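You operate a simulated robot arm through the tools that you are given. There is no shell and no other tool.

You are at the controls of a simulated robot arm. One attempt, no reset.

TASK
Shut the mains board down and watch lead U fall to nought.
Fine: meter dial on U first, load switch off, breaker lever down, changeover switch off; all stay so.

The check looks at the end state, three seconds after you hand in, the way a careful person would. Anything else that was tipped, shoved, dropped, spilled or broken makes it a failure.

THE ROBOT
A 7-joint arm with a two-finger parallel gripper on a trunk, on a base that drives. Base frame: it is fixed to the floor where the robot stands at the start and does not move with it; the origin is under the middle of the robot, x ahead of it, y to its left, z up. Units: cm, rad, N and s.
With the tool pointing down near the work surface it reaches from about 10 to 84 cm from the robot's upright axis, wherever it stands. Its first joint turns from -2.897 to 2.897 rad. Places, roughly: breaker lever [110, -20, 120]; changeover switch [110, -20, 140]; load switch [120, 0, 120]; mains display [110, -10, 150]; meter dial [120, 0, 140]. Payload 3.43 kg.
The tool frame sits at the grasp point between the pads (the TCP): z along the fingers, y along the line on which they close. The tips reach 3 cm beyond it. Largest opening 9.4 cm; finger width 2.8, thickness 1; the body of the gripper, 5 by 9.6 cm, starts 5.5 cm behind the TCP.
Orientation is told as [roll, pitch, yaw] about the base's x, y, z axes, in that order, counted from this pose: with the fingers straight down and closing along the base's y, the tool's x points along the base's -x, its y along +y and its z along -z.

THE INTERFACE
- The arm moves only by the tool arm_command. Its argument "increments" is a list of rows, each a list of 3 entries, a list of its own where there are three numbers: the shift along the tool's x, y, z in m, then the turn, a rotation vector about the tool's x, y, z in rad, then the closure in counts, from 0 (fully open) to 255 (shut). In form: [[[x, y, z], [ax, ay, az], claw], ...]. A call has 1 to 20 rows; each row shifts and turns the commanded pose from where the row before left it, along the tool's axes as they then stand. Rows are played at 5 a second. More than 5 cm and 0.15 rad between two rows, or a gripper value outside its range, and nothing of the call is played. A pose out of reach is approached as far as the arm can. The call stops where the force on the tool passes 50 N (or 10 N more than at its start, if that is more) or the arm is blocked; 0.2 s more then pass. The fingers move at their own pace (about 4.5 cm/s each) and stop on an object; they squeeze with about 36 N. The grip force told is the motor's: it shows also when the fingers shut on nothing. Time passes only in rows, and 0.2 s behind the last, so rows that do not move let the fingers close. The reply holds the time, the measured pose of the TCP, the force on the tool along the base axes, the opening and the grip force, in the units named above and with some noise, with the torque about the TCP (base axes, N m) and any sound that the robot's microphone picked up, and new pictures: "views" is both (left out), scene, wrist or none.
- Cameras (640 x 400 px; columns grow to the right, rows downward): "scene" is now at [50.75, 19.35, 119.16]; the picture's right is [-0.23, -0.97, 0.00], its down [0.08, -0.02, -1.00] and it looks along [0.97, -0.23, 0.08] (base axes); focal length 270 px, centre (320, 200). "wrist" rides on the gripper at [7.6, 1.4, -10.2] in the tool frame; the picture's right is [-0.18, 0.98, 0.00], its down [-0.75, -0.14, -0.64] and it looks along [-0.63, -0.12, 0.77] (tool axes); focal length 243 px, centre (320, 200). There is no depth. A picture from a camera that has moved, and an enlarged one, comes with that camera's place and axes in the base frame and with its lens.
- move_column(by): slides the trunk up (or, below 0, down) by that many cm; the arm and the scene camera ride with it, the base frame stays. It gives what a move gives, with no picture.
- steer(legs): drives the robot by 1 to 6 legs, each [ahead, left, turn to the left] in cm, cm and rad, along the robot's own axes; the way and the turn of a leg run together, so that a leg with both is an arc; at most 150 cm and 3.142 rad a leg. The arm and the cameras ride along, it lands a little off, and it stops where it bumps. It gives what a move gives, and a new picture of the scene camera.
- aim_head(pan, tilt): turns the head with the scene camera to pan (to the left, within 1.798 rad either way) and tilt (down, from -0.506 to 1.204), counted from straight ahead of the robot. It gives what a move gives, and a new picture of the scene camera.
- zoom(camera, box): a new picture of the part [left, top, right, bottom] of that camera's present view, enlarged. The clock stands still meanwhile.
- finish_job(): hands the job in; it is judged then, once.

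Places have to be worked out from the pictures, the camera data and where the tool is seen. Open the gripper and draw the arm clear of the work before you hand the job in, unless the task says otherwise.

The tools are called after "Emit:" by a JSON object that holds its "method" and its "body". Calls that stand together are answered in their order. arm_command: Moves the arm, as the interface text tells. Its arguments: {"type":"object","properties":{"increments":{"type":"array","items":{"type":"array"}},"views":{"type":"string","enum":["both","scene","wrist","none"]}},"required":["increments"]} The other tools are called the same way: move_column (by) slides the trunk up or down; steer (legs) drives the base; aim_head (pan, tilt) turns the head that bears the scene camera; zoom (camera, box) takes an enlarged picture of a part of a camera's view; finish_job () hands the job in.

At the start:

```text
t: 0.0
ee_pos: [67.13, 18.02, 115.01]
orientation: [0.0, 0.0, 0.0]
contact_force: [-1.1, -0.7, 0.2]
moment: [-0.02, 0.03, -0.03]
grip_width: 9.39
gripper_force: 0.0
trunk travel left (down, up): [-22.5, 26.5]
robot x, y, heading: [0.2, 0.16, -0.004]
head pan, tilt: [-0.232, -0.084]
```

scene: 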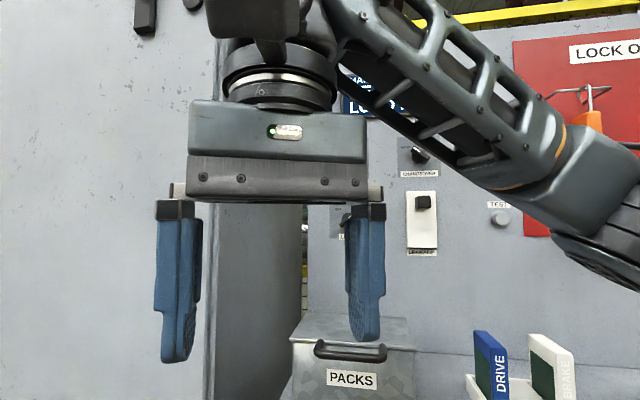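
wrist: 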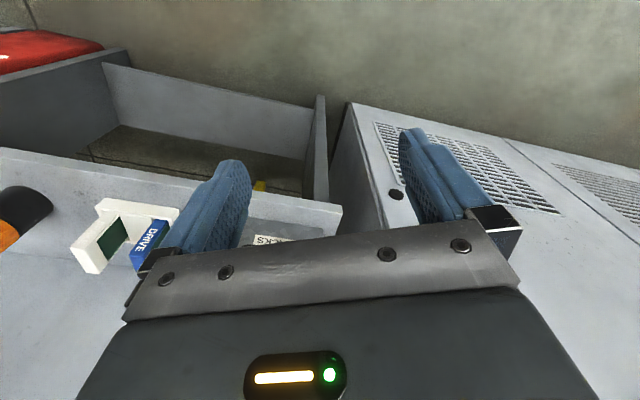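

The board is partly hidden behind the arm, so I'll zoom in on what is visible before I move anything.

Emit:
{"method": "zoom", "body": {"camera": "scene", "box": [300, 60, 520, 260]}}

Emit:
{"method": "aim_head", "body": {"pan": -0.5, "tilt": -0.2}}

```text
2.00 times, centred on (410, 160) of scene
camera zoom: at [50.75, 19.35, 119.16], right [-0.23, -0.97, 0.0], down [0.08, -0.02, -1.0], along [0.97, -0.23, 0.08], focal length 540 px, centre (140, 280)
```

zoom: 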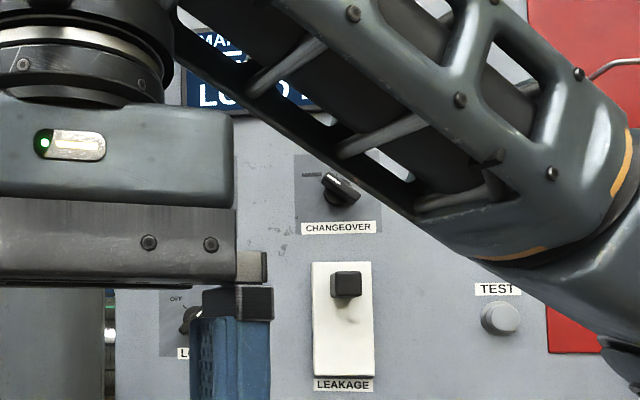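

```text
t: 0.8
ee_pos: [67.34, 17.97, 114.93]
orientation: [0.001, 0.0, 0.0]
contact_force: [-0.4, 0.0, -0.2]
moment: [0.0, 0.0, 0.02]
grip_width: 9.39
gripper_force: 0.1
trunk travel left (down, up): [-22.5, 26.5]
robot x, y, heading: [0.16, 0.06, -0.001]
head pan, tilt: [-0.499, -0.201]
camera scene: at [49.53, 17.39, 120.17], right [-0.48, -0.88, 0.0], down [0.17, -0.1, -0.98], along [0.86, -0.47, 0.2], focal length 270 px, centre (320, 200)
```

scene: 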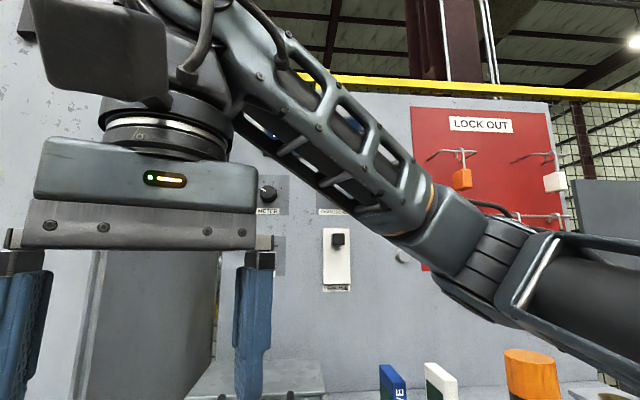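

The arm blocks the view of the board. I'll look down and to the sides to find out what stands near the robot before I move.

Emit:
{"method": "aim_head", "body": {"pan": -0.3, "tilt": 0.6}}

Emit:
{"method": "aim_head", "body": {"pan": -1.2, "tilt": 0.3}}

Emit:
{"method": "aim_head", "body": {"pan": 0.7, "tilt": 0.3}}

```text
t: 1.9
ee_pos: [67.27, 18.16, 114.99]
orientation: [0.001, -0.001, 0.001]
contact_force: [1.0, 0.5, -0.4]
moment: [0.01, -0.03, 0.0]
grip_width: 9.39
gripper_force: 0.1
trunk travel left (down, up): [-22.5, 26.5]
robot x, y, heading: [-0.0, 0.37, 0.003]
head pan, tilt: [-0.3, 0.6]
camera scene: at [50.67, 18.76, 112.91], right [-0.3, -0.96, 0.0], down [-0.54, 0.17, -0.83], along [0.79, -0.24, -0.56], focal length 270 px, centre (320, 200)
```

scene: 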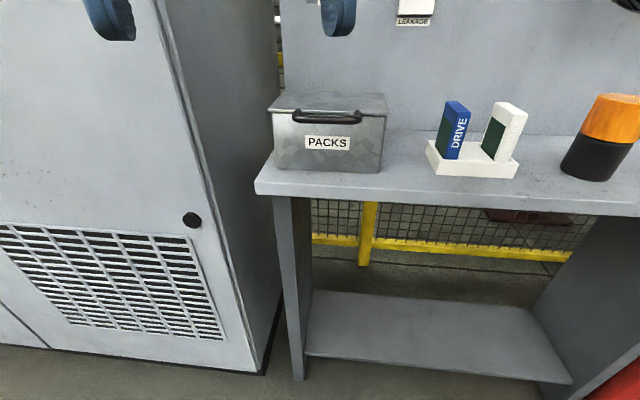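

```text
t: 3.1
ee_pos: [67.12, 18.06, 114.94]
orientation: [0.001, -0.001, -0.001]
contact_force: [0.3, -0.5, -0.2]
moment: [0.0, -0.04, -0.01]
grip_width: 9.39
gripper_force: 0.1
trunk travel left (down, up): [-22.5, 26.5]
robot x, y, heading: [-0.26, -0.04, -0.002]
head pan, tilt: [-1.201, 0.3]
camera scene: at [45.6, 12.67, 115.65], right [-0.93, -0.36, 0.0], down [-0.11, 0.28, -0.96], along [0.35, -0.89, -0.3], focal length 270 px, centre (320, 200)
```

scene: 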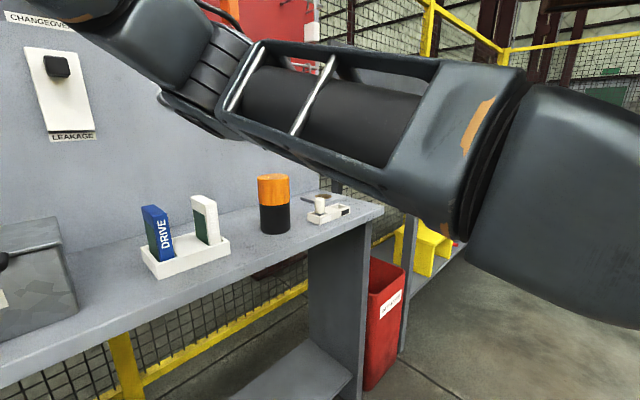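

```text
t: 5.0
ee_pos: [67.1, 18.09, 114.96]
orientation: [0.0, -0.002, 0.0]
contact_force: [0.0, -0.3, 0.7]
moment: [0.01, 0.0, -0.02]
grip_width: 9.39
gripper_force: 0.1
trunk travel left (down, up): [-22.5, 26.5]
robot x, y, heading: [0.23, -0.34, 0.003]
head pan, tilt: [0.7, 0.3]
camera scene: at [49.37, 27.38, 115.65], right [0.64, -0.77, 0.0], down [-0.23, -0.19, -0.96], along [0.73, 0.61, -0.3], focal length 270 px, centre (320, 200)
```

scene: 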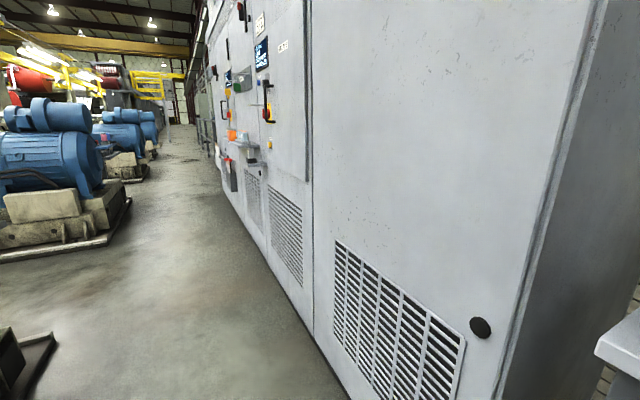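

Ahead there is a bench with its front edge at about x≈95 and its top at about z≈87. A cabinet stands to the left of it, and the board is behind. I'll shift the arm a little forward and right, then turn the tool to point ahead.

Emit:
{"method": "arm_command", "body": {"increments": [[[-0.01, -0.02, -0.01], [0, 0, 0], 0], [[-0.01, -0.02, -0.01], [0, 0, 0], 0], [[-0.01, -0.02, -0.01], [0, 0, 0], 0], [[-0.01, -0.02, -0.01], [0, 0, 0], 0], [[-0.01, -0.02, -0.01], [0, 0, 0], 0], [[-0.01, -0.02, -0.01], [0, 0, 0], 0], [[-0.01, -0.02, -0.01], [0, 0, 0], 0], [[-0.01, -0.02, -0.01], [0, 0, 0], 0]], "views": "none"}}

Emit:
{"method": "aim_head", "body": {"pan": -0.35, "tilt": 0.0}}

```text
t: 6.8
ee_pos: [74.95, 2.17, 123.01]
orientation: [0.0, 0.0, -0.002]
contact_force: [0.2, -1.1, -0.3]
moment: [-0.03, 0.0, -0.02]
grip_width: 9.4
gripper_force: 0.1
trunk travel left (down, up): [-22.5, 26.5]
robot x, y, heading: [-0.34, -0.29, 0.002]
head pan, tilt: [0.7, 0.3]
```

```text
t: 8.1
ee_pos: [74.95, 2.11, 122.99]
orientation: [0.0, 0.001, -0.001]
contact_force: [0.0, -0.3, 0.2]
moment: [-0.01, 0.03, -0.03]
grip_width: 9.42
gripper_force: 0.1
trunk travel left (down, up): [-22.5, 26.5]
robot x, y, heading: [0.22, -0.13, -0.005]
head pan, tilt: [-0.351, 0.0]
camera scene: at [50.68, 18.28, 118.42], right [-0.34, -0.94, 0.0], down [0.0, 0.0, -1.0], along [0.94, -0.34, 0.0], focal length 270 px, centre (320, 200)
```

scene: 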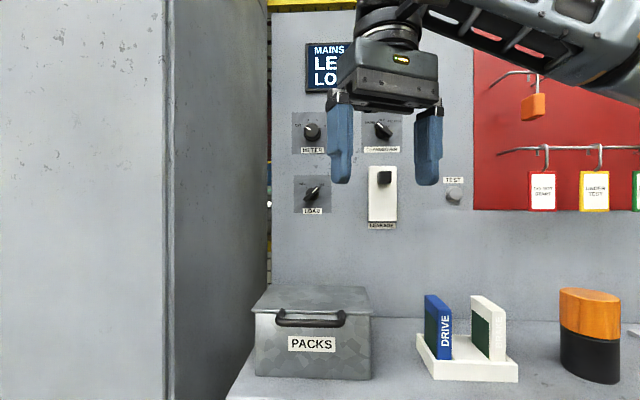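

The board is now in view. I'll zoom in on the display and on the controls.

Emit:
{"method": "zoom", "body": {"camera": "scene", "box": [270, 30, 430, 130]}}

Emit:
{"method": "zoom", "body": {"camera": "scene", "box": [280, 105, 360, 155]}}

Emit:
{"method": "zoom", "body": {"camera": "scene", "box": [350, 105, 430, 155]}}

Emit:
{"method": "zoom", "body": {"camera": "scene", "box": [280, 165, 360, 215]}}

Emit:
{"method": "zoom", "body": {"camera": "scene", "box": [340, 155, 480, 240]}}

```text
4.00 times, centred on (350, 80) of scene
camera zoom: at [50.68, 18.28, 118.42], right [-0.34, -0.94, 0.0], down [0.0, 0.0, -1.0], along [0.94, -0.34, 0.0], focal length 1081 px, centre (200, 680)
```

zoom: 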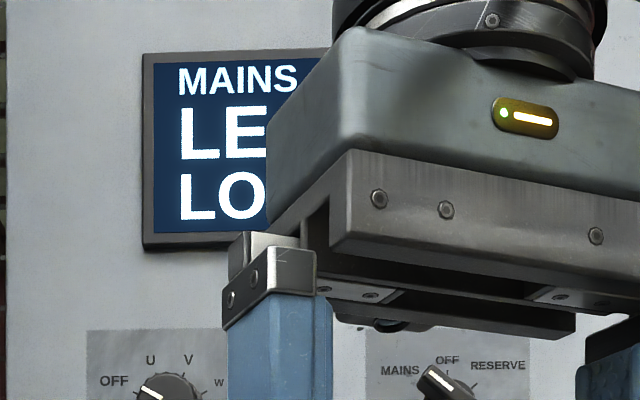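

```text
8.00 times, centred on (320, 130) of scene
camera zoom: at [50.68, 18.28, 118.42], right [-0.34, -0.94, 0.0], down [0.0, 0.0, -1.0], along [0.94, -0.34, 0.0], focal length 2162 px, centre (320, 760)
```

zoom: 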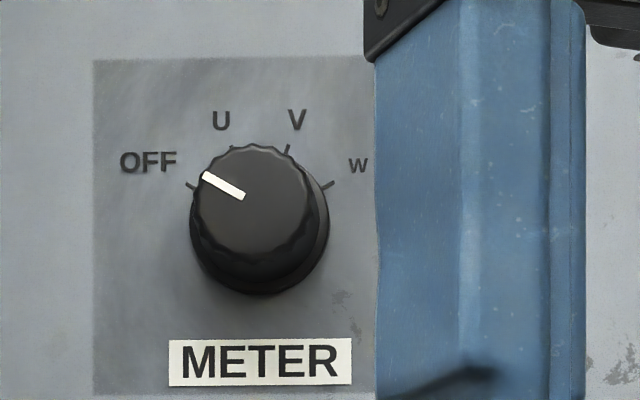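

```text
8.00 times, centred on (390, 130) of scene
camera zoom: at [50.68, 18.28, 118.42], right [-0.34, -0.94, 0.0], down [0.0, 0.0, -1.0], along [0.94, -0.34, 0.0], focal length 2162 px, centre (-240, 760)
```

zoom: 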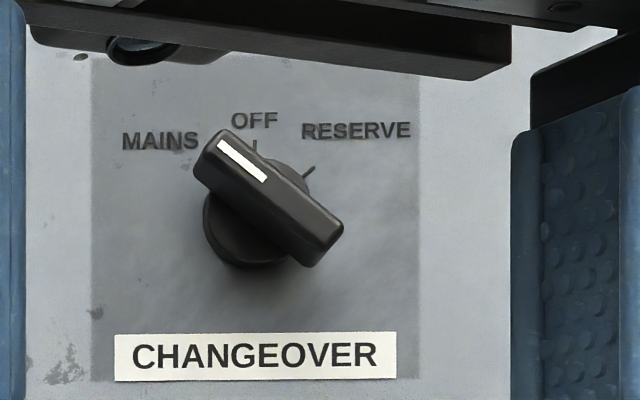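

```text
8.00 times, centred on (320, 190) of scene
camera zoom: at [50.68, 18.28, 118.42], right [-0.34, -0.94, 0.0], down [0.0, 0.0, -1.0], along [0.94, -0.34, 0.0], focal length 2162 px, centre (320, 280)
```

zoom: 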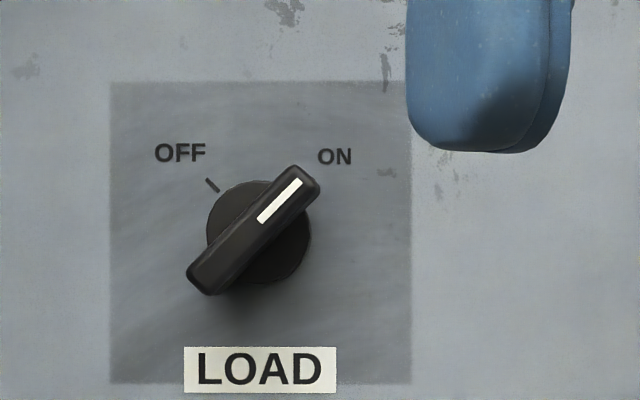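

```text
4.57 times, centred on (410, 198) of scene
camera zoom: at [50.68, 18.28, 118.42], right [-0.34, -0.94, 0.0], down [0.0, 0.0, -1.0], along [0.94, -0.34, 0.0], focal length 1236 px, centre (-91, 211)
```

zoom: 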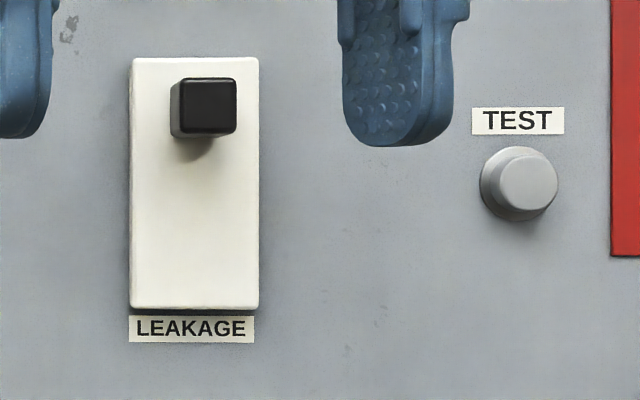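

The dial is at OFF and needs one step clockwise to reach U. LOAD is ON, CHANGEOVER is on MAINS, and the leakage breaker is up. I'll turn the tool to face the board while easing it forward.

Emit:
{"method": "arm_command", "body": {"increments": [[[-0.01, 0, 0], [0, -0.14, 0], 0], [[-0.01, 0, 0.001], [0, -0.14, 0], 0], [[-0.01, 0, 0.003], [0, -0.14, 0], 0], [[-0.009, 0, 0.004], [0, -0.14, 0], 0], [[-0.008, 0, 0.005], [0, -0.14, 0], 0], [[-0.008, 0, 0.006], [0, -0.14, 0], 0], [[-0.007, 0, 0.007], [0, -0.14, 0], 0]], "views": "scene"}}

```text
t: 9.7
ee_pos: [82.37, 2.19, 123.25]
orientation: [-0.001, -0.983, -0.001]
contact_force: [-0.1, -0.1, -0.3]
moment: [-0.01, 0.02, 0.01]
grip_width: 9.41
gripper_force: 0.0
trunk travel left (down, up): [-22.5, 26.5]
robot x, y, heading: [-0.13, -0.2, 0.003]
head pan, tilt: [-0.351, 0.0]
camera scene: at [50.67, 18.28, 118.43], right [-0.34, -0.94, 0.0], down [0.0, 0.0, -1.0], along [0.94, -0.34, 0.0], focal length 270 px, centre (320, 200)
```

scene: 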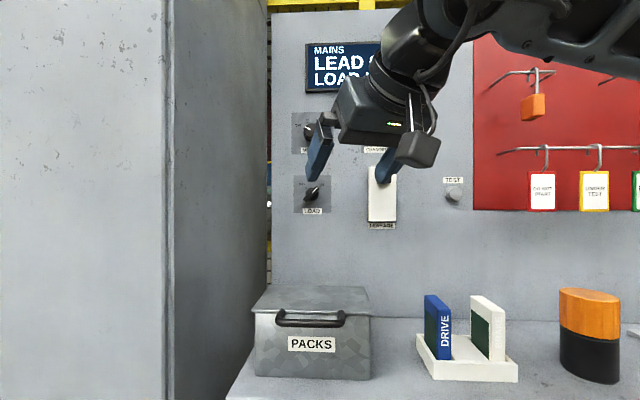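

The tool is turning without trouble. I'll complete the turn to level.

Emit:
{"method": "arm_command", "body": {"increments": [[[0, 0, 0], [0, -0.14, 0], 0], [[0, 0, 0], [0, -0.14, 0], 0], [[0, 0, 0], [0, -0.14, 0], 0], [[0, 0, 0], [0, -0.14, 0], 0], [[0, 0, 0], [0, -0.028, 0], 0]], "views": "both"}}

```text
t: 10.9
ee_pos: [82.06, 2.13, 123.09]
orientation: [0.065, -1.569, -0.065]
contact_force: [-0.3, -0.3, 0.0]
moment: [0.02, -0.01, 0.01]
grip_width: 9.42
gripper_force: 0.1
trunk travel left (down, up): [-22.5, 26.5]
robot x, y, heading: [0.14, 0.1, -0.001]
head pan, tilt: [-0.351, 0.0]
camera scene: at [50.67, 18.28, 118.43], right [-0.34, -0.94, 0.0], down [0.0, 0.0, -1.0], along [0.94, -0.34, 0.0], focal length 270 px, centre (320, 200)
camera wrist: at [71.84, 3.42, 115.46], right [0.0, 0.98, 0.18], down [-0.64, -0.14, 0.75], along [0.77, -0.12, 0.63], focal length 243 px, centre (320, 200)
```

scene: 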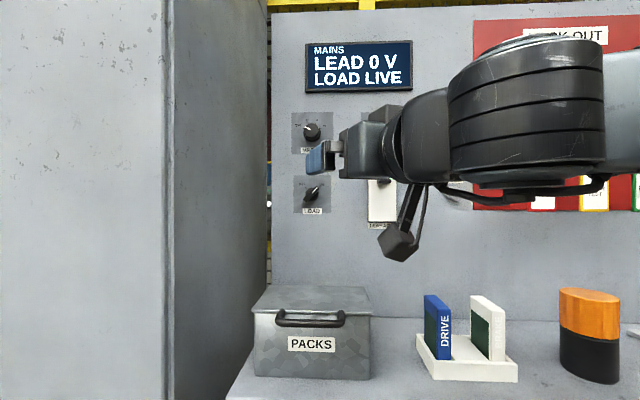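
wrist: 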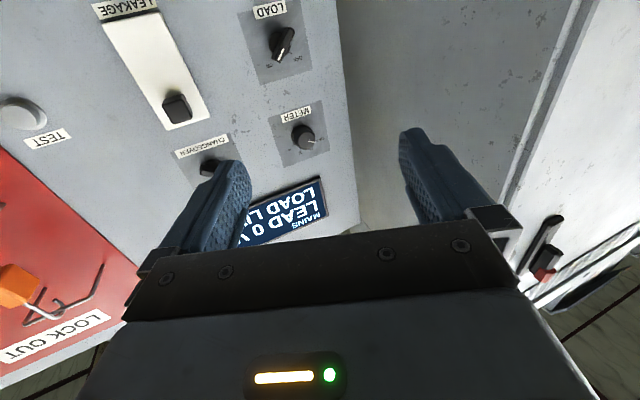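

The display reads "LEAD 0 V / LOAD LIVE". From both cameras I place the meter face at about [120,-4,137], the load bar at [117.5,-3.6,120], the changeover at y≈-25.5, z≈139 and the lever at y≈-24.5, z≈125. I'll look down to see how much room the base has before I drive.

Emit:
{"method": "aim_head", "body": {"pan": -0.2, "tilt": 1.2}}

Emit:
{"method": "aim_head", "body": {"pan": -1.2, "tilt": 1.0}}

```text
t: 12.3
ee_pos: [82.08, 2.1, 123.09]
orientation: [-0.016, -1.567, 0.016]
contact_force: [-0.4, -0.4, 0.2]
moment: [0.0, 0.0, 0.02]
grip_width: 9.42
gripper_force: 0.1
trunk travel left (down, up): [-22.5, 26.5]
robot x, y, heading: [0.05, -0.02, -0.004]
head pan, tilt: [-0.201, 1.201]
camera scene: at [47.7, 20.25, 108.45], right [-0.2, -0.98, 0.0], down [-0.91, 0.19, -0.36], along [0.36, -0.07, -0.93], focal length 270 px, centre (320, 200)
```

scene: 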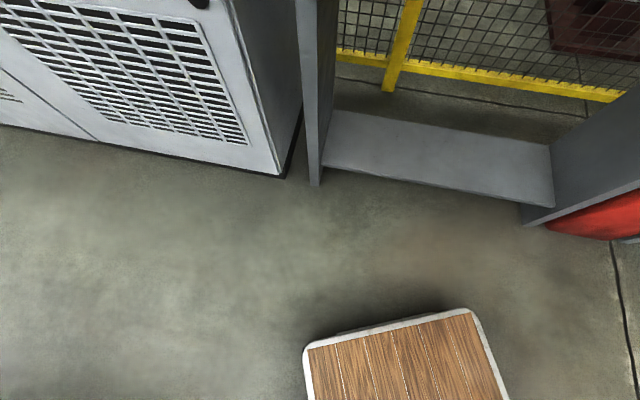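

```text
t: 13.6
ee_pos: [82.15, 2.12, 123.17]
orientation: [-0.014, -1.567, 0.012]
contact_force: [0.3, -0.9, -0.6]
moment: [-0.02, 0.02, 0.01]
grip_width: 9.41
gripper_force: 0.0
trunk travel left (down, up): [-22.5, 26.5]
robot x, y, heading: [0.04, -0.2, -0.003]
head pan, tilt: [-1.201, 1.0]
camera scene: at [44.74, 14.88, 109.7], right [-0.93, -0.36, 0.0], down [-0.3, 0.78, -0.54], along [0.2, -0.5, -0.84], focal length 270 px, centre (320, 200)
```

scene: 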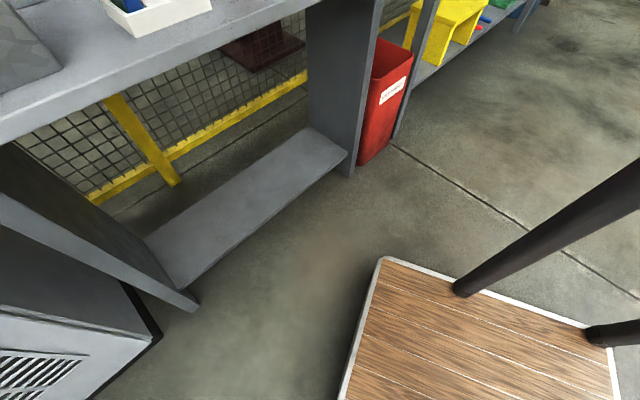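

The deck below is the robot's own base, with its front at x≈38. The bench, cabinet and board all turn out to be rotated about -0.41 rad from my x axis. I'll draw the tool back a little, turn to face the board squarely, and strafe left in front of the controls.

Emit:
{"method": "arm_command", "body": {"increments": [[[0, 0, -0.02], [0, 0, 0], 0], [[0, 0, -0.02], [0, 0, 0], 0], [[0, 0, -0.02], [0, 0, 0], 0], [[0, 0, -0.02], [0, 0, 0], 0]], "views": "none"}}

Emit:
{"method": "aim_head", "body": {"pan": 0.0, "tilt": 0.0}}

Emit:
{"method": "steer", "body": {"legs": [[0, 0, -0.41]]}}

```text
t: 14.6
ee_pos: [77.33, 2.24, 124.39]
orientation: [0.075, -1.568, -0.076]
contact_force: [-0.2, -0.3, 0.3]
moment: [0.04, 0.0, -0.02]
grip_width: 9.4
gripper_force: 0.0
out of reach, approached as far as the arm can: row 3, 4
trunk travel left (down, up): [-22.5, 26.5]
robot x, y, heading: [-0.15, 0.23, -0.001]
head pan, tilt: [-1.201, 1.0]
```

```text
t: 15.9
ee_pos: [77.1, 2.21, 124.49]
orientation: [-0.009, -1.567, 0.006]
contact_force: [0.5, 0.7, 1.2]
moment: [0.0, 0.0, -0.02]
grip_width: 9.41
gripper_force: 0.1
trunk travel left (down, up): [-22.5, 26.5]
robot x, y, heading: [-0.03, 0.16, -0.0]
head pan, tilt: [0.0, 0.0]
camera scene: at [51.22, 21.36, 118.42], right [0.0, -1.0, 0.0], down [0.0, 0.0, -1.0], along [1.0, 0.0, 0.0], focal length 270 px, centre (320, 200)
```

scene: 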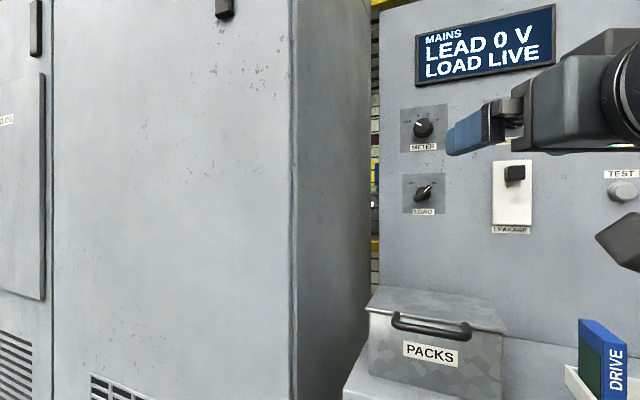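

```text
t: 17.6
ee_pos: [71.76, -28.53, 124.47]
orientation: [-0.013, -1.567, -0.394]
contact_force: [0.1, -0.6, 0.6]
moment: [0.01, -0.03, 0.0]
grip_width: 9.36
gripper_force: 0.1
trunk travel left (down, up): [-22.5, 26.5]
robot x, y, heading: [-0.06, -0.19, -0.407]
head pan, tilt: [0.0, 0.0]
camera scene: at [55.54, -0.76, 118.43], right [-0.4, -0.92, 0.0], down [0.0, 0.0, -1.0], along [0.92, -0.4, 0.0], focal length 270 px, centre (320, 200)
```

scene: 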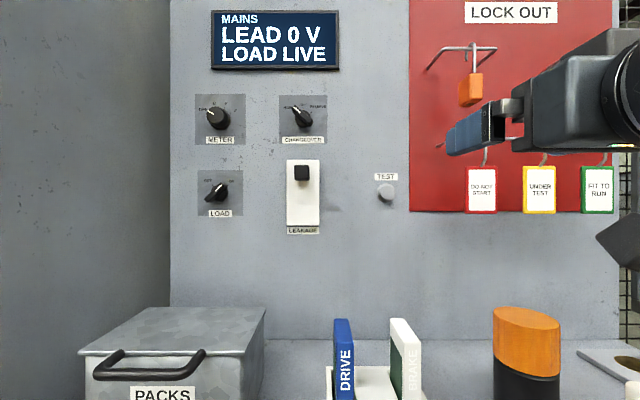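

I'm square to the board now. The control faces sit at n≈107 along my heading, with the meter and load at l≈42.6 to the left and the changeover and lever at l≈25. The arm can't draw back below about 77 cm with the tool level, so I'll strafe 34 cm left and drive 18 cm ahead. That keeps the finger tips about 9 cm short of the knobs.

Emit:
{"method": "steer", "body": {"legs": [[0, 34, 0]]}}

Emit:
{"method": "steer", "body": {"legs": [[18, 0, 0]]}}

```text
t: 19.6
ee_pos: [83.89, 0.25, 124.37]
orientation: [-0.155, -1.569, -0.221]
contact_force: [0.4, -0.5, -0.5]
moment: [0.01, -0.02, 0.01]
grip_width: 9.42
gripper_force: 0.0
trunk travel left (down, up): [-22.5, 26.5]
robot x, y, heading: [11.61, 26.59, -0.378]
head pan, tilt: [0.0, 0.0]
stopped in leg 1: the robot was blocked; the commanded pose is now the measured one
camera scene: at [66.85, 27.52, 118.43], right [-0.37, -0.93, 0.0], down [0.0, 0.0, -1.0], along [0.93, -0.37, 0.0], focal length 270 px, centre (320, 200)
```

scene: 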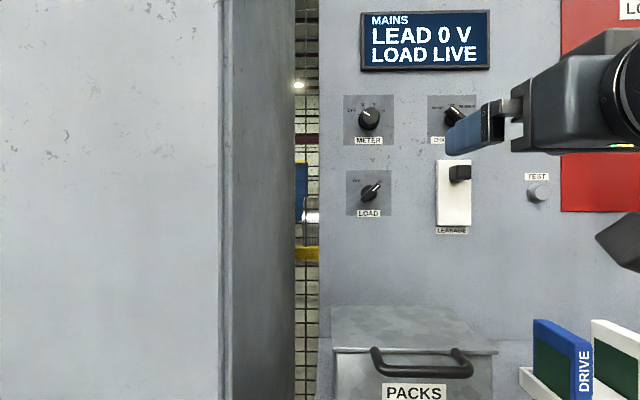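

```text
t: 21.1
ee_pos: [100.24, -6.17, 124.43]
orientation: [-0.239, -1.569, -0.135]
contact_force: [-0.1, -0.7, -0.1]
moment: [-0.01, -0.01, 0.02]
grip_width: 9.4
gripper_force: 0.1
trunk travel left (down, up): [-22.5, 26.5]
robot x, y, heading: [27.38, 20.07, -0.378]
head pan, tilt: [0.0, 0.0]
camera scene: at [83.11, 21.07, 118.42], right [-0.37, -0.93, 0.0], down [0.0, 0.0, -1.0], along [0.93, -0.37, 0.0], focal length 270 px, centre (320, 200)
```

scene: 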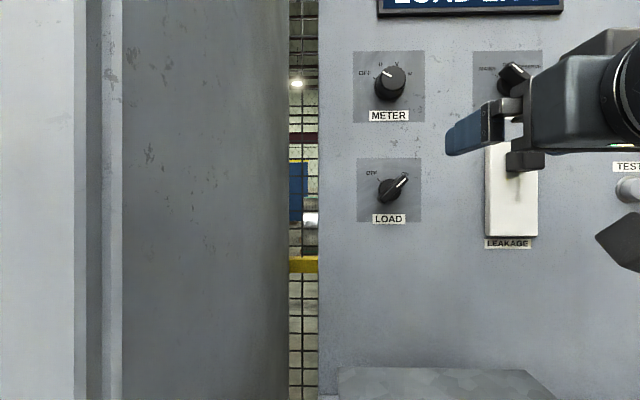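

The strafe stopped about 5 cm short because something blocked it, and my heading shifted slightly. I'll look left and down to see what I touched.

Emit:
{"method": "aim_head", "body": {"pan": 1.3, "tilt": 0.8}}

Emit:
{"method": "aim_head", "body": {"pan": 1.75, "tilt": 1.0}}

Emit:
{"method": "aim_head", "body": {"pan": 0.3, "tilt": 1.1}}

```text
t: 22.5
ee_pos: [100.18, -6.06, 124.29]
orientation: [-0.244, -1.567, -0.131]
contact_force: [-0.3, -0.2, 0.2]
moment: [0.0, -0.02, -0.01]
grip_width: 9.38
gripper_force: 0.1
trunk travel left (down, up): [-22.5, 26.5]
robot x, y, heading: [27.48, 19.98, -0.375]
head pan, tilt: [1.3, 0.799]
camera scene: at [79.61, 30.82, 111.22], right [0.8, -0.6, 0.0], down [-0.43, -0.57, -0.7], along [0.42, 0.56, -0.72], focal length 270 px, centre (320, 200)
```

scene: 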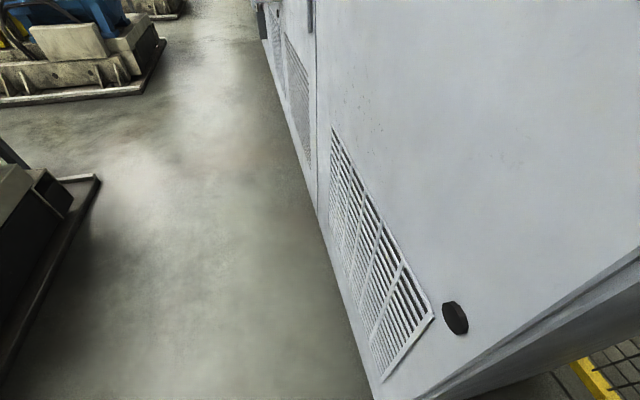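

```text
t: 23.4
ee_pos: [100.21, -6.07, 124.41]
orientation: [-0.238, -1.566, -0.138]
contact_force: [0.4, 0.2, 0.4]
moment: [0.0, -0.03, 0.02]
grip_width: 9.41
gripper_force: 0.1
trunk travel left (down, up): [-22.5, 26.5]
robot x, y, heading: [27.51, 20.14, -0.377]
head pan, tilt: [1.751, 1.0]
camera scene: at [76.11, 31.22, 109.71], right [0.98, -0.2, 0.0], down [-0.17, -0.82, -0.54], along [0.11, 0.53, -0.84], focal length 270 px, centre (320, 200)
```

scene: 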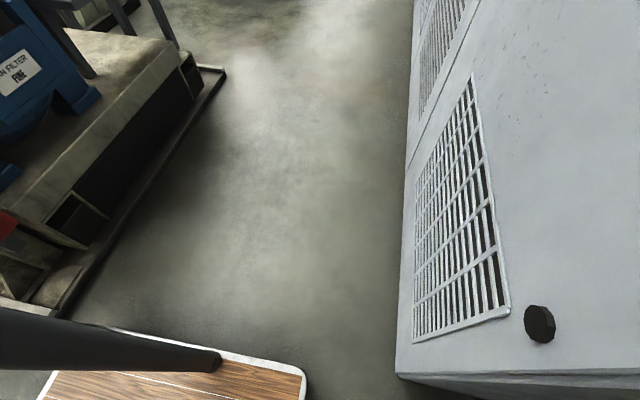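

```text
t: 25.0
ee_pos: [100.16, -6.22, 124.51]
orientation: [-0.234, -1.567, -0.141]
contact_force: [0.1, 0.3, -0.3]
moment: [-0.01, -0.03, 0.01]
grip_width: 9.41
gripper_force: 0.1
trunk travel left (down, up): [-22.5, 26.5]
robot x, y, heading: [27.35, 20.28, -0.376]
head pan, tilt: [0.3, 1.1]
camera scene: at [81.03, 23.91, 109.04], right [-0.08, -1.0, 0.0], down [-0.89, 0.07, -0.45], along [0.45, -0.03, -0.89], focal length 270 px, centre (320, 200)
```

scene: 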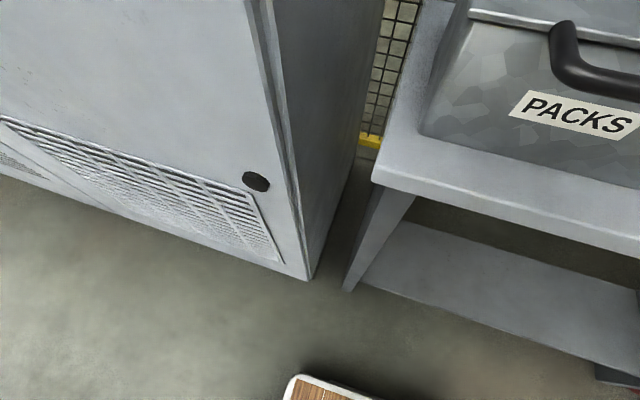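

The thing I touched is the fixed plinth of a big machine, and nothing has moved. The meter face is at about [116.5,-3.4,135.8] and the TCP is at [100.2,-6.1,124.4]. I'll move the tool in front of the meter, still clear of it, rolled counterclockwise so there is room for the clockwise turn.

Emit:
{"method": "arm_command", "body": {"increments": [[[-0.019, 0.015, 0], [0.005, 0, 0], 0], [[-0.019, 0.015, 0], [0.005, 0, 0], 0], [[-0.019, 0.015, 0], [0.005, 0, 0], 0], [[-0.019, 0.015, 0], [0.005, 0, 0], 0], [[-0.019, 0.015, 0], [0.005, 0, 0], 0], [[-0.019, 0.015, 0], [0.005, 0, 0], 0], [[0, 0, 0], [0, 0, -0.117], 0], [[0, 0, 0], [0, 0, -0.117], 0], [[0, 0, 0], [0, 0, -0.116], 0]], "views": "wrist"}}

Emit:
{"method": "aim_head", "body": {"pan": -0.4, "tilt": -0.2}}

```text
t: 27.0
ee_pos: [103.89, 0.95, 135.15]
orientation: [-1.473, -1.254, 1.07]
contact_force: [0.3, -0.3, -0.3]
moment: [-0.01, 0.01, 0.02]
grip_width: 9.39
gripper_force: 0.1
trunk travel left (down, up): [-22.5, 26.5]
robot x, y, heading: [27.51, 19.73, -0.376]
head pan, tilt: [0.3, 1.1]
camera wrist: at [93.82, 4.07, 127.65], right [0.39, 0.91, -0.13], down [-0.53, 0.34, 0.78], along [0.75, -0.23, 0.61], focal length 243 px, centre (320, 200)
```

wrist: 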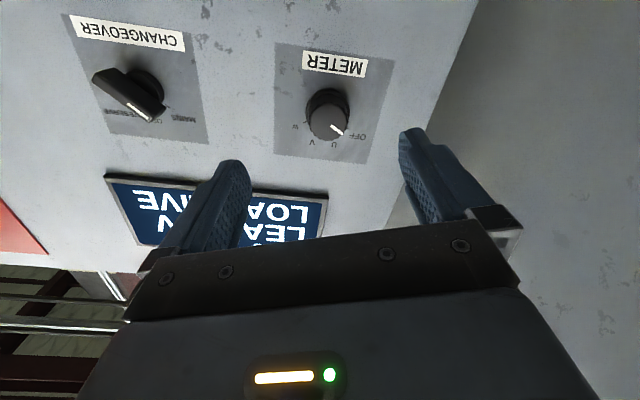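

```text
t: 28.5
ee_pos: [104.01, 1.17, 134.86]
orientation: [-1.464, -1.254, 1.066]
contact_force: [0.0, 0.6, -0.4]
moment: [-0.01, 0.0, -0.02]
grip_width: 9.4
gripper_force: 0.0
trunk travel left (down, up): [-22.5, 26.5]
robot x, y, heading: [27.54, 20.11, -0.375]
head pan, tilt: [-0.4, -0.201]
camera scene: at [80.67, 18.56, 120.16], right [-0.7, -0.71, 0.0], down [0.14, -0.14, -0.98], along [0.7, -0.69, 0.2], focal length 270 px, centre (320, 200)
```

scene: 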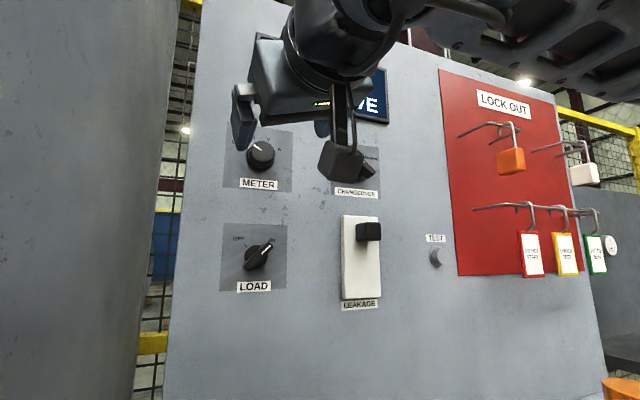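

The wrist view puts the meter at the same place. I'll zoom in to judge how far the knob stands off the panel.

Emit:
{"method": "zoom", "body": {"camera": "wrist", "box": [270, 40, 400, 170]}}

Emit:
{"method": "zoom", "body": {"camera": "scene", "box": [215, 120, 305, 200]}}

Emit:
{"method": "zoom", "body": {"camera": "scene", "box": [330, 200, 460, 320]}}

```text
3.08 times, centred on (335, 105) of wrist
camera zoom: at [93.9, 4.19, 127.51], right [0.39, 0.91, -0.13], down [-0.53, 0.33, 0.78], along [0.76, -0.23, 0.61], focal length 746 px, centre (274, 492)
```

zoom: 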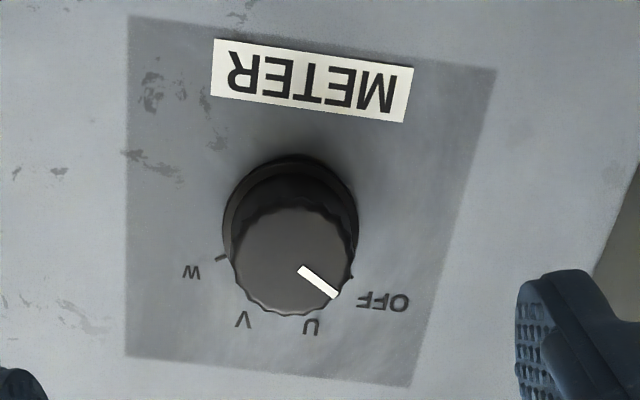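

```text
5.00 times, centred on (260, 160) of scene
camera zoom: at [80.67, 18.56, 120.16], right [-0.7, -0.71, 0.0], down [0.14, -0.14, -0.98], along [0.7, -0.69, 0.2], focal length 1351 px, centre (620, 400)
```

zoom: 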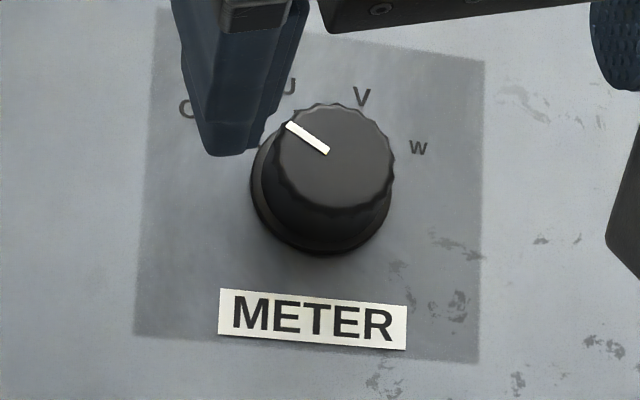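

```text
3.33 times, centred on (395, 260) of scene
camera zoom: at [80.67, 18.56, 120.16], right [-0.7, -0.71, 0.0], down [0.14, -0.14, -0.98], along [0.7, -0.69, 0.2], focal length 901 px, centre (70, 0)
```

zoom: 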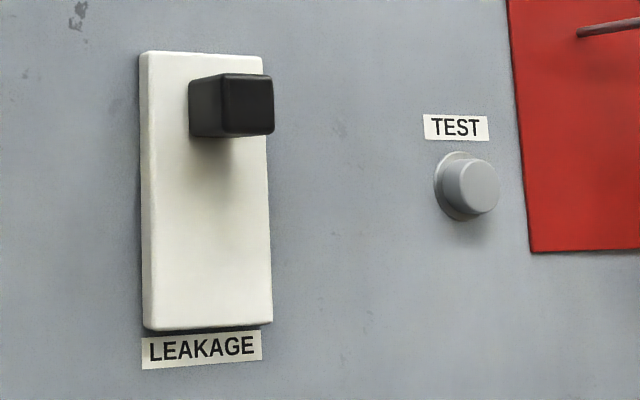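

The knob is about 4 cm across and stands about 3 cm off the panel, so its face is near n≈108. I'll centre the tool on it and advance 10 cm, then check.

Emit:
{"method": "arm_command", "body": {"increments": [[[-0.0128, 0.006, 0], [0, 0, 0], 0], [[0, 0, 0.02], [0, 0, 0], 0], [[0, 0, 0.02], [0, 0, 0], 0], [[0, 0, 0.02], [0, 0, 0], 0], [[0, 0, 0.02], [0, 0, 0], 0], [[0, 0, 0.02], [0, 0, 0], 0]], "views": "both"}}

```text
t: 29.9
ee_pos: [113.42, -2.14, 135.87]
orientation: [-1.471, -1.256, 1.066]
contact_force: [0.9, 0.0, -0.8]
moment: [0.03, 0.02, -0.04]
grip_width: 9.42
gripper_force: 0.2
trunk travel left (down, up): [-22.5, 26.5]
robot x, y, heading: [27.37, 20.34, -0.377]
head pan, tilt: [-0.4, -0.201]
camera scene: at [80.66, 18.56, 120.18], right [-0.7, -0.71, 0.0], down [0.14, -0.14, -0.98], along [0.7, -0.69, 0.2], focal length 270 px, centre (320, 200)
camera wrist: at [103.44, 1.05, 128.46], right [0.39, 0.91, -0.13], down [-0.53, 0.34, 0.78], along [0.75, -0.24, 0.61], focal length 243 px, centre (320, 200)
```

scene: 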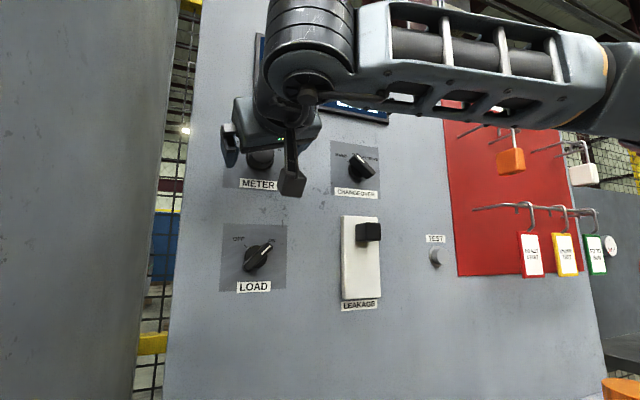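
wrist: 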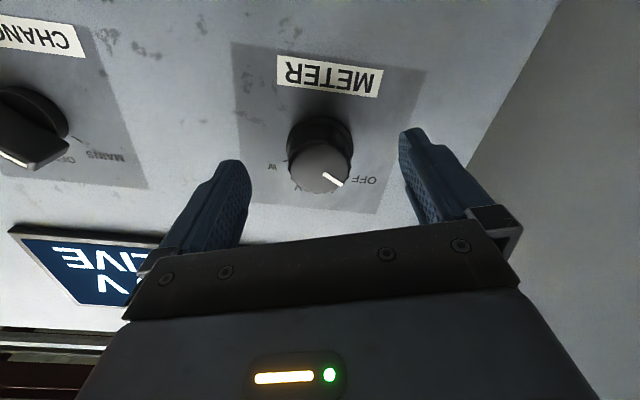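

The dial is centred between the fingers, with its face at about n≈107.4 and the tips at 107.9. I'll advance another 1.8 cm and close.

Emit:
{"method": "arm_command", "body": {"increments": [[[0, 0, 0.009], [0, 0, 0], 0], [[0, 0, 0.009], [0, 0, 0], 0], [[0, 0, 0], [0, 0, 0], 120], [[0, 0, 0], [0, 0, 0], 255], [[0, 0, 0], [0, 0, 0], 255], [[0, 0, 0], [0, 0, 0], 255], [[0, 0, 0], [0, 0, 0], 255], [[0, 0, 0], [0, 0, 0], 255]], "views": "both"}}

```text
t: 31.7
ee_pos: [115.18, -3.03, 135.7]
orientation: [-1.464, -1.253, 1.057]
contact_force: [-16.1, -32.6, 29.7]
moment: [0.1, -0.27, -0.28]
grip_width: 3.89
gripper_force: 45.2
trunk travel left (down, up): [-22.5, 26.5]
robot x, y, heading: [27.62, 20.05, -0.378]
head pan, tilt: [-0.4, -0.201]
camera scene: at [80.52, 18.41, 120.27], right [-0.7, -0.71, 0.0], down [0.14, -0.14, -0.98], along [0.7, -0.69, 0.2], focal length 270 px, centre (320, 200)
camera wrist: at [105.13, 0.19, 128.25], right [0.39, 0.91, -0.13], down [-0.52, 0.34, 0.78], along [0.75, -0.24, 0.61], focal length 243 px, centre (320, 200)
```

scene: 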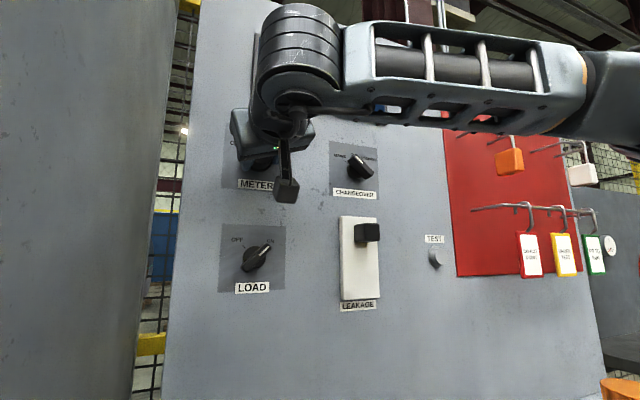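
wrist: 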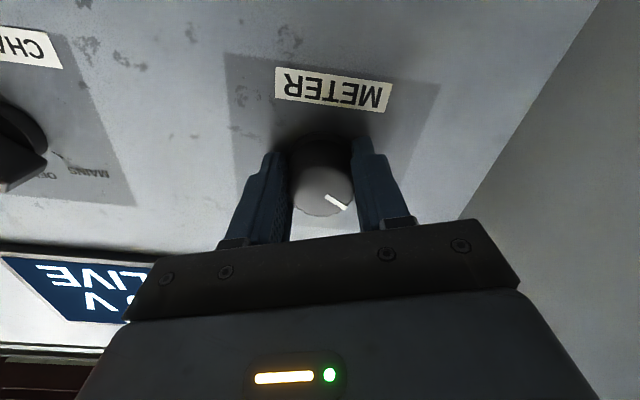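

The knob is gripped at 3.9 cm, but there is a side load of about 44 N along the closing axis because I'm slightly off-centre. I'll ease the tool across to take that off.

Emit:
{"method": "arm_command", "body": {"increments": [[[0, -0.002, 0], [0, 0, 0], 255], [[0, -0.002, 0], [0, 0, 0], 255]], "views": "none"}}

```text
t: 32.3
ee_pos: [115.04, -3.02, 135.51]
orientation: [-1.47, -1.251, 1.063]
contact_force: [-11.8, -23.7, 37.1]
moment: [0.24, 0.24, -2.04]
grip_width: 3.92
gripper_force: 45.2
trunk travel left (down, up): [-22.5, 26.5]
robot x, y, heading: [27.15, 20.04, -0.376]
head pan, tilt: [-0.4, -0.201]
```

The reading may not have settled, so I'll hold still for a moment and read again.

Emit:
{"method": "arm_command", "body": {"increments": [[[0, 0, 0], [0, 0, 0], 255], [[0, 0, 0], [0, 0, 0], 255], [[0, 0, 0], [0, 0, 0], 255]], "views": "none"}}

```text
t: 33.1
ee_pos: [115.32, -2.89, 135.53]
orientation: [-1.467, -1.253, 1.064]
contact_force: [3.9, -15.1, 24.7]
moment: [-0.1, -0.42, -1.72]
grip_width: 3.95
gripper_force: 45.3
trunk travel left (down, up): [-22.5, 26.5]
robot x, y, heading: [27.35, 20.25, -0.377]
head pan, tilt: [-0.4, -0.201]
```

The load is relaxing. I'll nudge 2 mm along the remaining force and wait.

Emit:
{"method": "arm_command", "body": {"increments": [[[-0.002, -0.001, 0], [0, 0, 0], 255], [[0, 0, 0], [0, 0, 0], 255], [[0, 0, 0], [0, 0, 0], 255], [[0, 0, 0], [0, 0, 0], 255]], "views": "none"}}

```text
t: 34.1
ee_pos: [115.18, -3.09, 135.59]
orientation: [-1.454, -1.251, 1.051]
contact_force: [-14.4, -11.1, 3.3]
moment: [-0.15, -0.45, -1.14]
grip_width: 3.91
gripper_force: 45.1
trunk travel left (down, up): [-22.5, 26.5]
robot x, y, heading: [27.51, 19.86, -0.375]
head pan, tilt: [-0.4, -0.201]
```

The force is down to about 18 N. Now I'll turn the dial clockwise by one step, about 40°, slowly.

Emit:
{"method": "arm_command", "body": {"increments": [[[0, 0, 0], [0, 0, 0.08], 255], [[0, 0, 0], [0, 0, 0.08], 255], [[0, 0, 0], [0, 0, 0.08], 255], [[0, 0, 0], [0, 0, 0.08], 255], [[0, 0, 0], [0, 0, 0.08], 255], [[0, 0, 0], [0, 0, 0.08], 255], [[0, 0, 0], [0, 0, 0.08], 255], [[0, 0, 0], [0, 0, 0.07], 255], [[0, 0, 0], [0, 0, 0.07], 255], [[0, 0, 0], [0, 0, 0], 255]], "views": "both"}}

```text
t: 36.3
ee_pos: [115.06, -2.83, 136.03]
orientation: [1.479, -1.207, -1.901]
contact_force: [10.8, -2.9, -5.2]
moment: [-0.09, -0.21, 0.28]
grip_width: 3.88
gripper_force: 45.2
trunk travel left (down, up): [-22.5, 26.5]
robot x, y, heading: [27.35, 20.14, -0.382]
head pan, tilt: [-0.4, -0.201]
stopped in row 10: the force on the tool passed its limit at 50 N (the readings are from after the stop); the commanded pose is now the measured one
camera scene: at [80.74, 18.52, 120.23], right [-0.7, -0.71, 0.0], down [0.14, -0.14, -0.98], along [0.7, -0.69, 0.2], focal length 270 px, centre (320, 200)
camera wrist: at [107.12, 5.0, 129.73], right [0.36, 0.78, 0.52], down [-0.73, -0.12, 0.68], along [0.58, -0.62, 0.52], focal length 243 px, centre (320, 200)
```

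scene: 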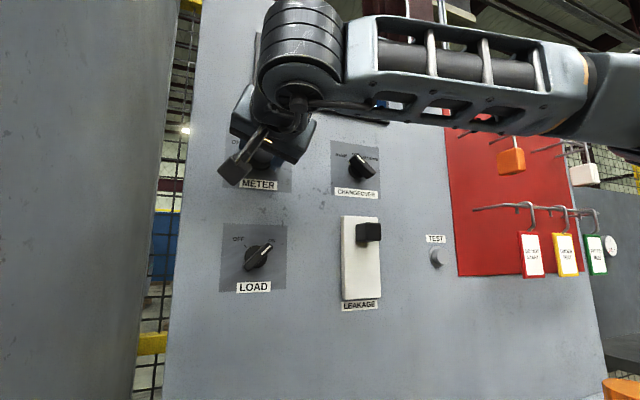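
wrist: 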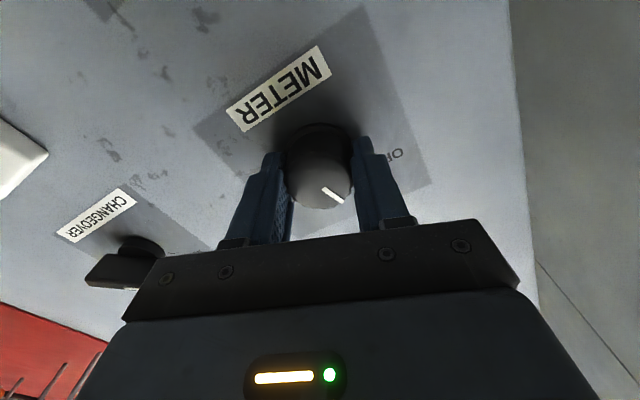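

The dial turned with the gripper, about 40°. I'll open the fingers, back off 6 cm and look at the dial and the display.

Emit:
{"method": "arm_command", "body": {"increments": [[[0, 0, 0], [0, 0, 0], 150], [[0, 0, 0], [0, 0, 0], 0], [[0, 0, 0], [0, 0, 0], 0], [[0, 0, 0], [0, 0, 0], 0], [[0, 0, -0.02], [0, 0, 0], 0], [[0, 0, -0.02], [0, 0, 0], 0], [[0, 0, -0.02], [0, 0, 0], 0]], "views": "both"}}

Emit:
{"method": "zoom", "body": {"camera": "wrist", "box": [220, 20, 440, 160]}}

```text
t: 37.9
ee_pos: [110.0, -0.85, 134.66]
orientation: [1.399, -1.175, -1.821]
contact_force: [0.5, -0.4, 0.8]
moment: [0.0, 0.0, -0.03]
grip_width: 9.41
gripper_force: 0.0
trunk travel left (down, up): [-22.5, 26.5]
robot x, y, heading: [27.75, 19.82, -0.376]
head pan, tilt: [-0.4, -0.201]
camera scene: at [80.68, 18.53, 120.17], right [-0.7, -0.71, 0.0], down [0.14, -0.14, -0.98], along [0.7, -0.69, 0.2], focal length 270 px, centre (320, 200)
camera wrist: at [101.92, 7.09, 128.83], right [0.37, 0.76, 0.54], down [-0.71, -0.14, 0.68], along [0.6, -0.64, 0.49], focal length 243 px, centre (320, 200)
```

scene: 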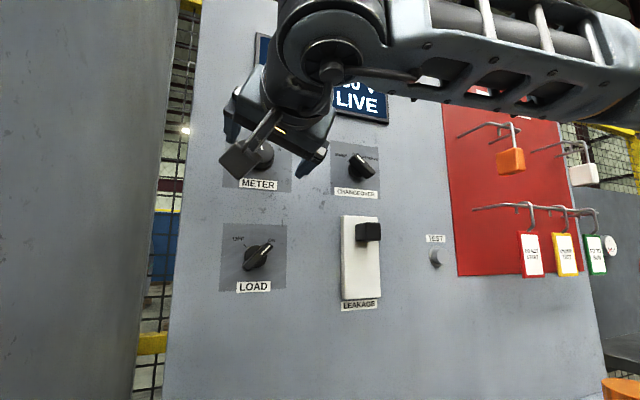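
wrist: 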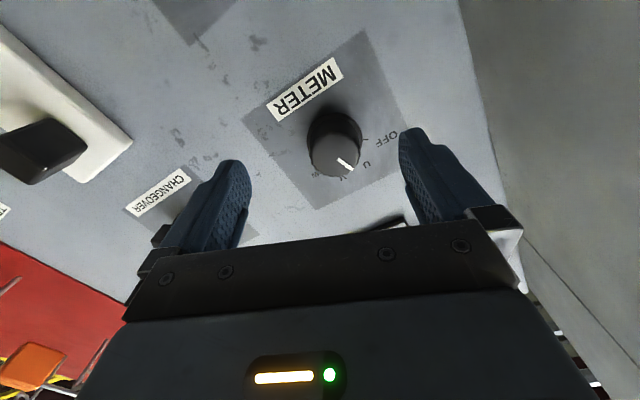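

```text
2.86 times, centred on (330, 90) of wrist
camera zoom: at [101.92, 7.09, 128.83], right [0.37, 0.76, 0.54], down [-0.71, -0.14, 0.68], along [0.6, -0.64, 0.49], focal length 693 px, centre (291, 514)
```

zoom: 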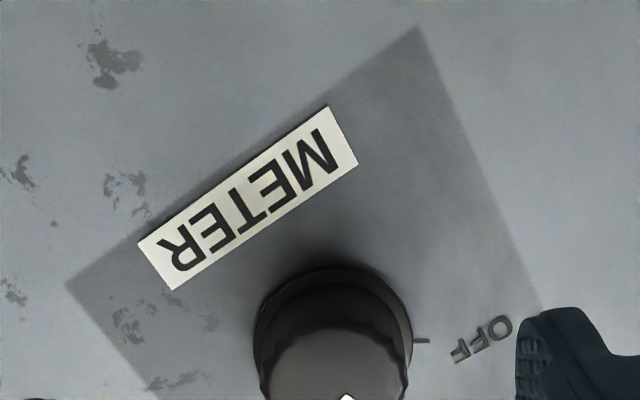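

The pointer lies somewhere near U or V. I'll zoom in closer on it and on the display.

Emit:
{"method": "zoom", "body": {"camera": "wrist", "box": [270, 90, 420, 210]}}

Emit:
{"method": "zoom", "body": {"camera": "scene", "box": [240, 20, 400, 130]}}

```text
3.33 times, centred on (345, 150) of wrist
camera zoom: at [101.92, 7.09, 128.83], right [0.37, 0.76, 0.54], down [-0.71, -0.14, 0.68], along [0.6, -0.64, 0.49], focal length 809 px, centre (237, 367)
```

zoom: 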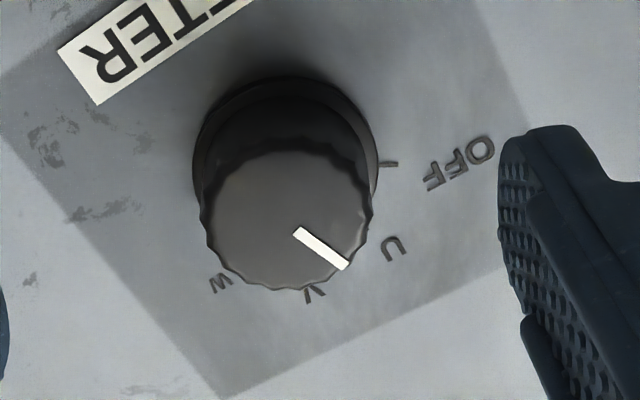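

```text
3.64 times, centred on (320, 75) of scene
camera zoom: at [80.68, 18.53, 120.17], right [-0.7, -0.71, 0.0], down [0.14, -0.14, -0.98], along [0.7, -0.69, 0.2], focal length 983 px, centre (320, 654)
```

zoom: 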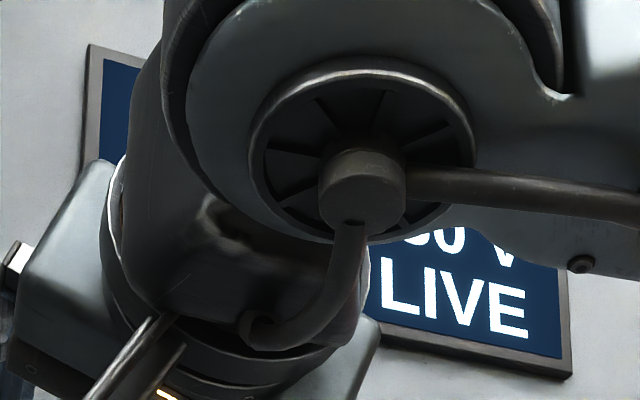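

The dial reads U; I work the pointer out at about -22° from upright. The display reads "?30 V LIVE", so the lead is live. I'll level the tool, which tips down 0.06 rad, back off a little more and roll to 45° for the LOAD bar.

Emit:
{"method": "arm_command", "body": {"increments": [[[0, 0, -0.02], [0, 0, 0], 0], [[0, 0, -0.02], [-0.025, -0.061, 0], 0], [[0, 0, 0], [0, 0, 0.13], 0], [[0, 0, 0], [0, 0, 0.13], 0], [[0, 0, 0], [0, 0, 0.13], 0], [[0, 0, 0], [0, 0, 0], 0]], "views": "none"}}

```text
t: 39.3
ee_pos: [105.81, 1.26, 136.61]
orientation: [1.628, -0.817, -2.026]
contact_force: [0.1, -0.2, 0.0]
moment: [0.05, -0.04, 0.01]
grip_width: 9.39
gripper_force: 0.0
trunk travel left (down, up): [-22.5, 26.5]
robot x, y, heading: [27.61, 19.97, -0.376]
head pan, tilt: [-0.4, -0.201]
```

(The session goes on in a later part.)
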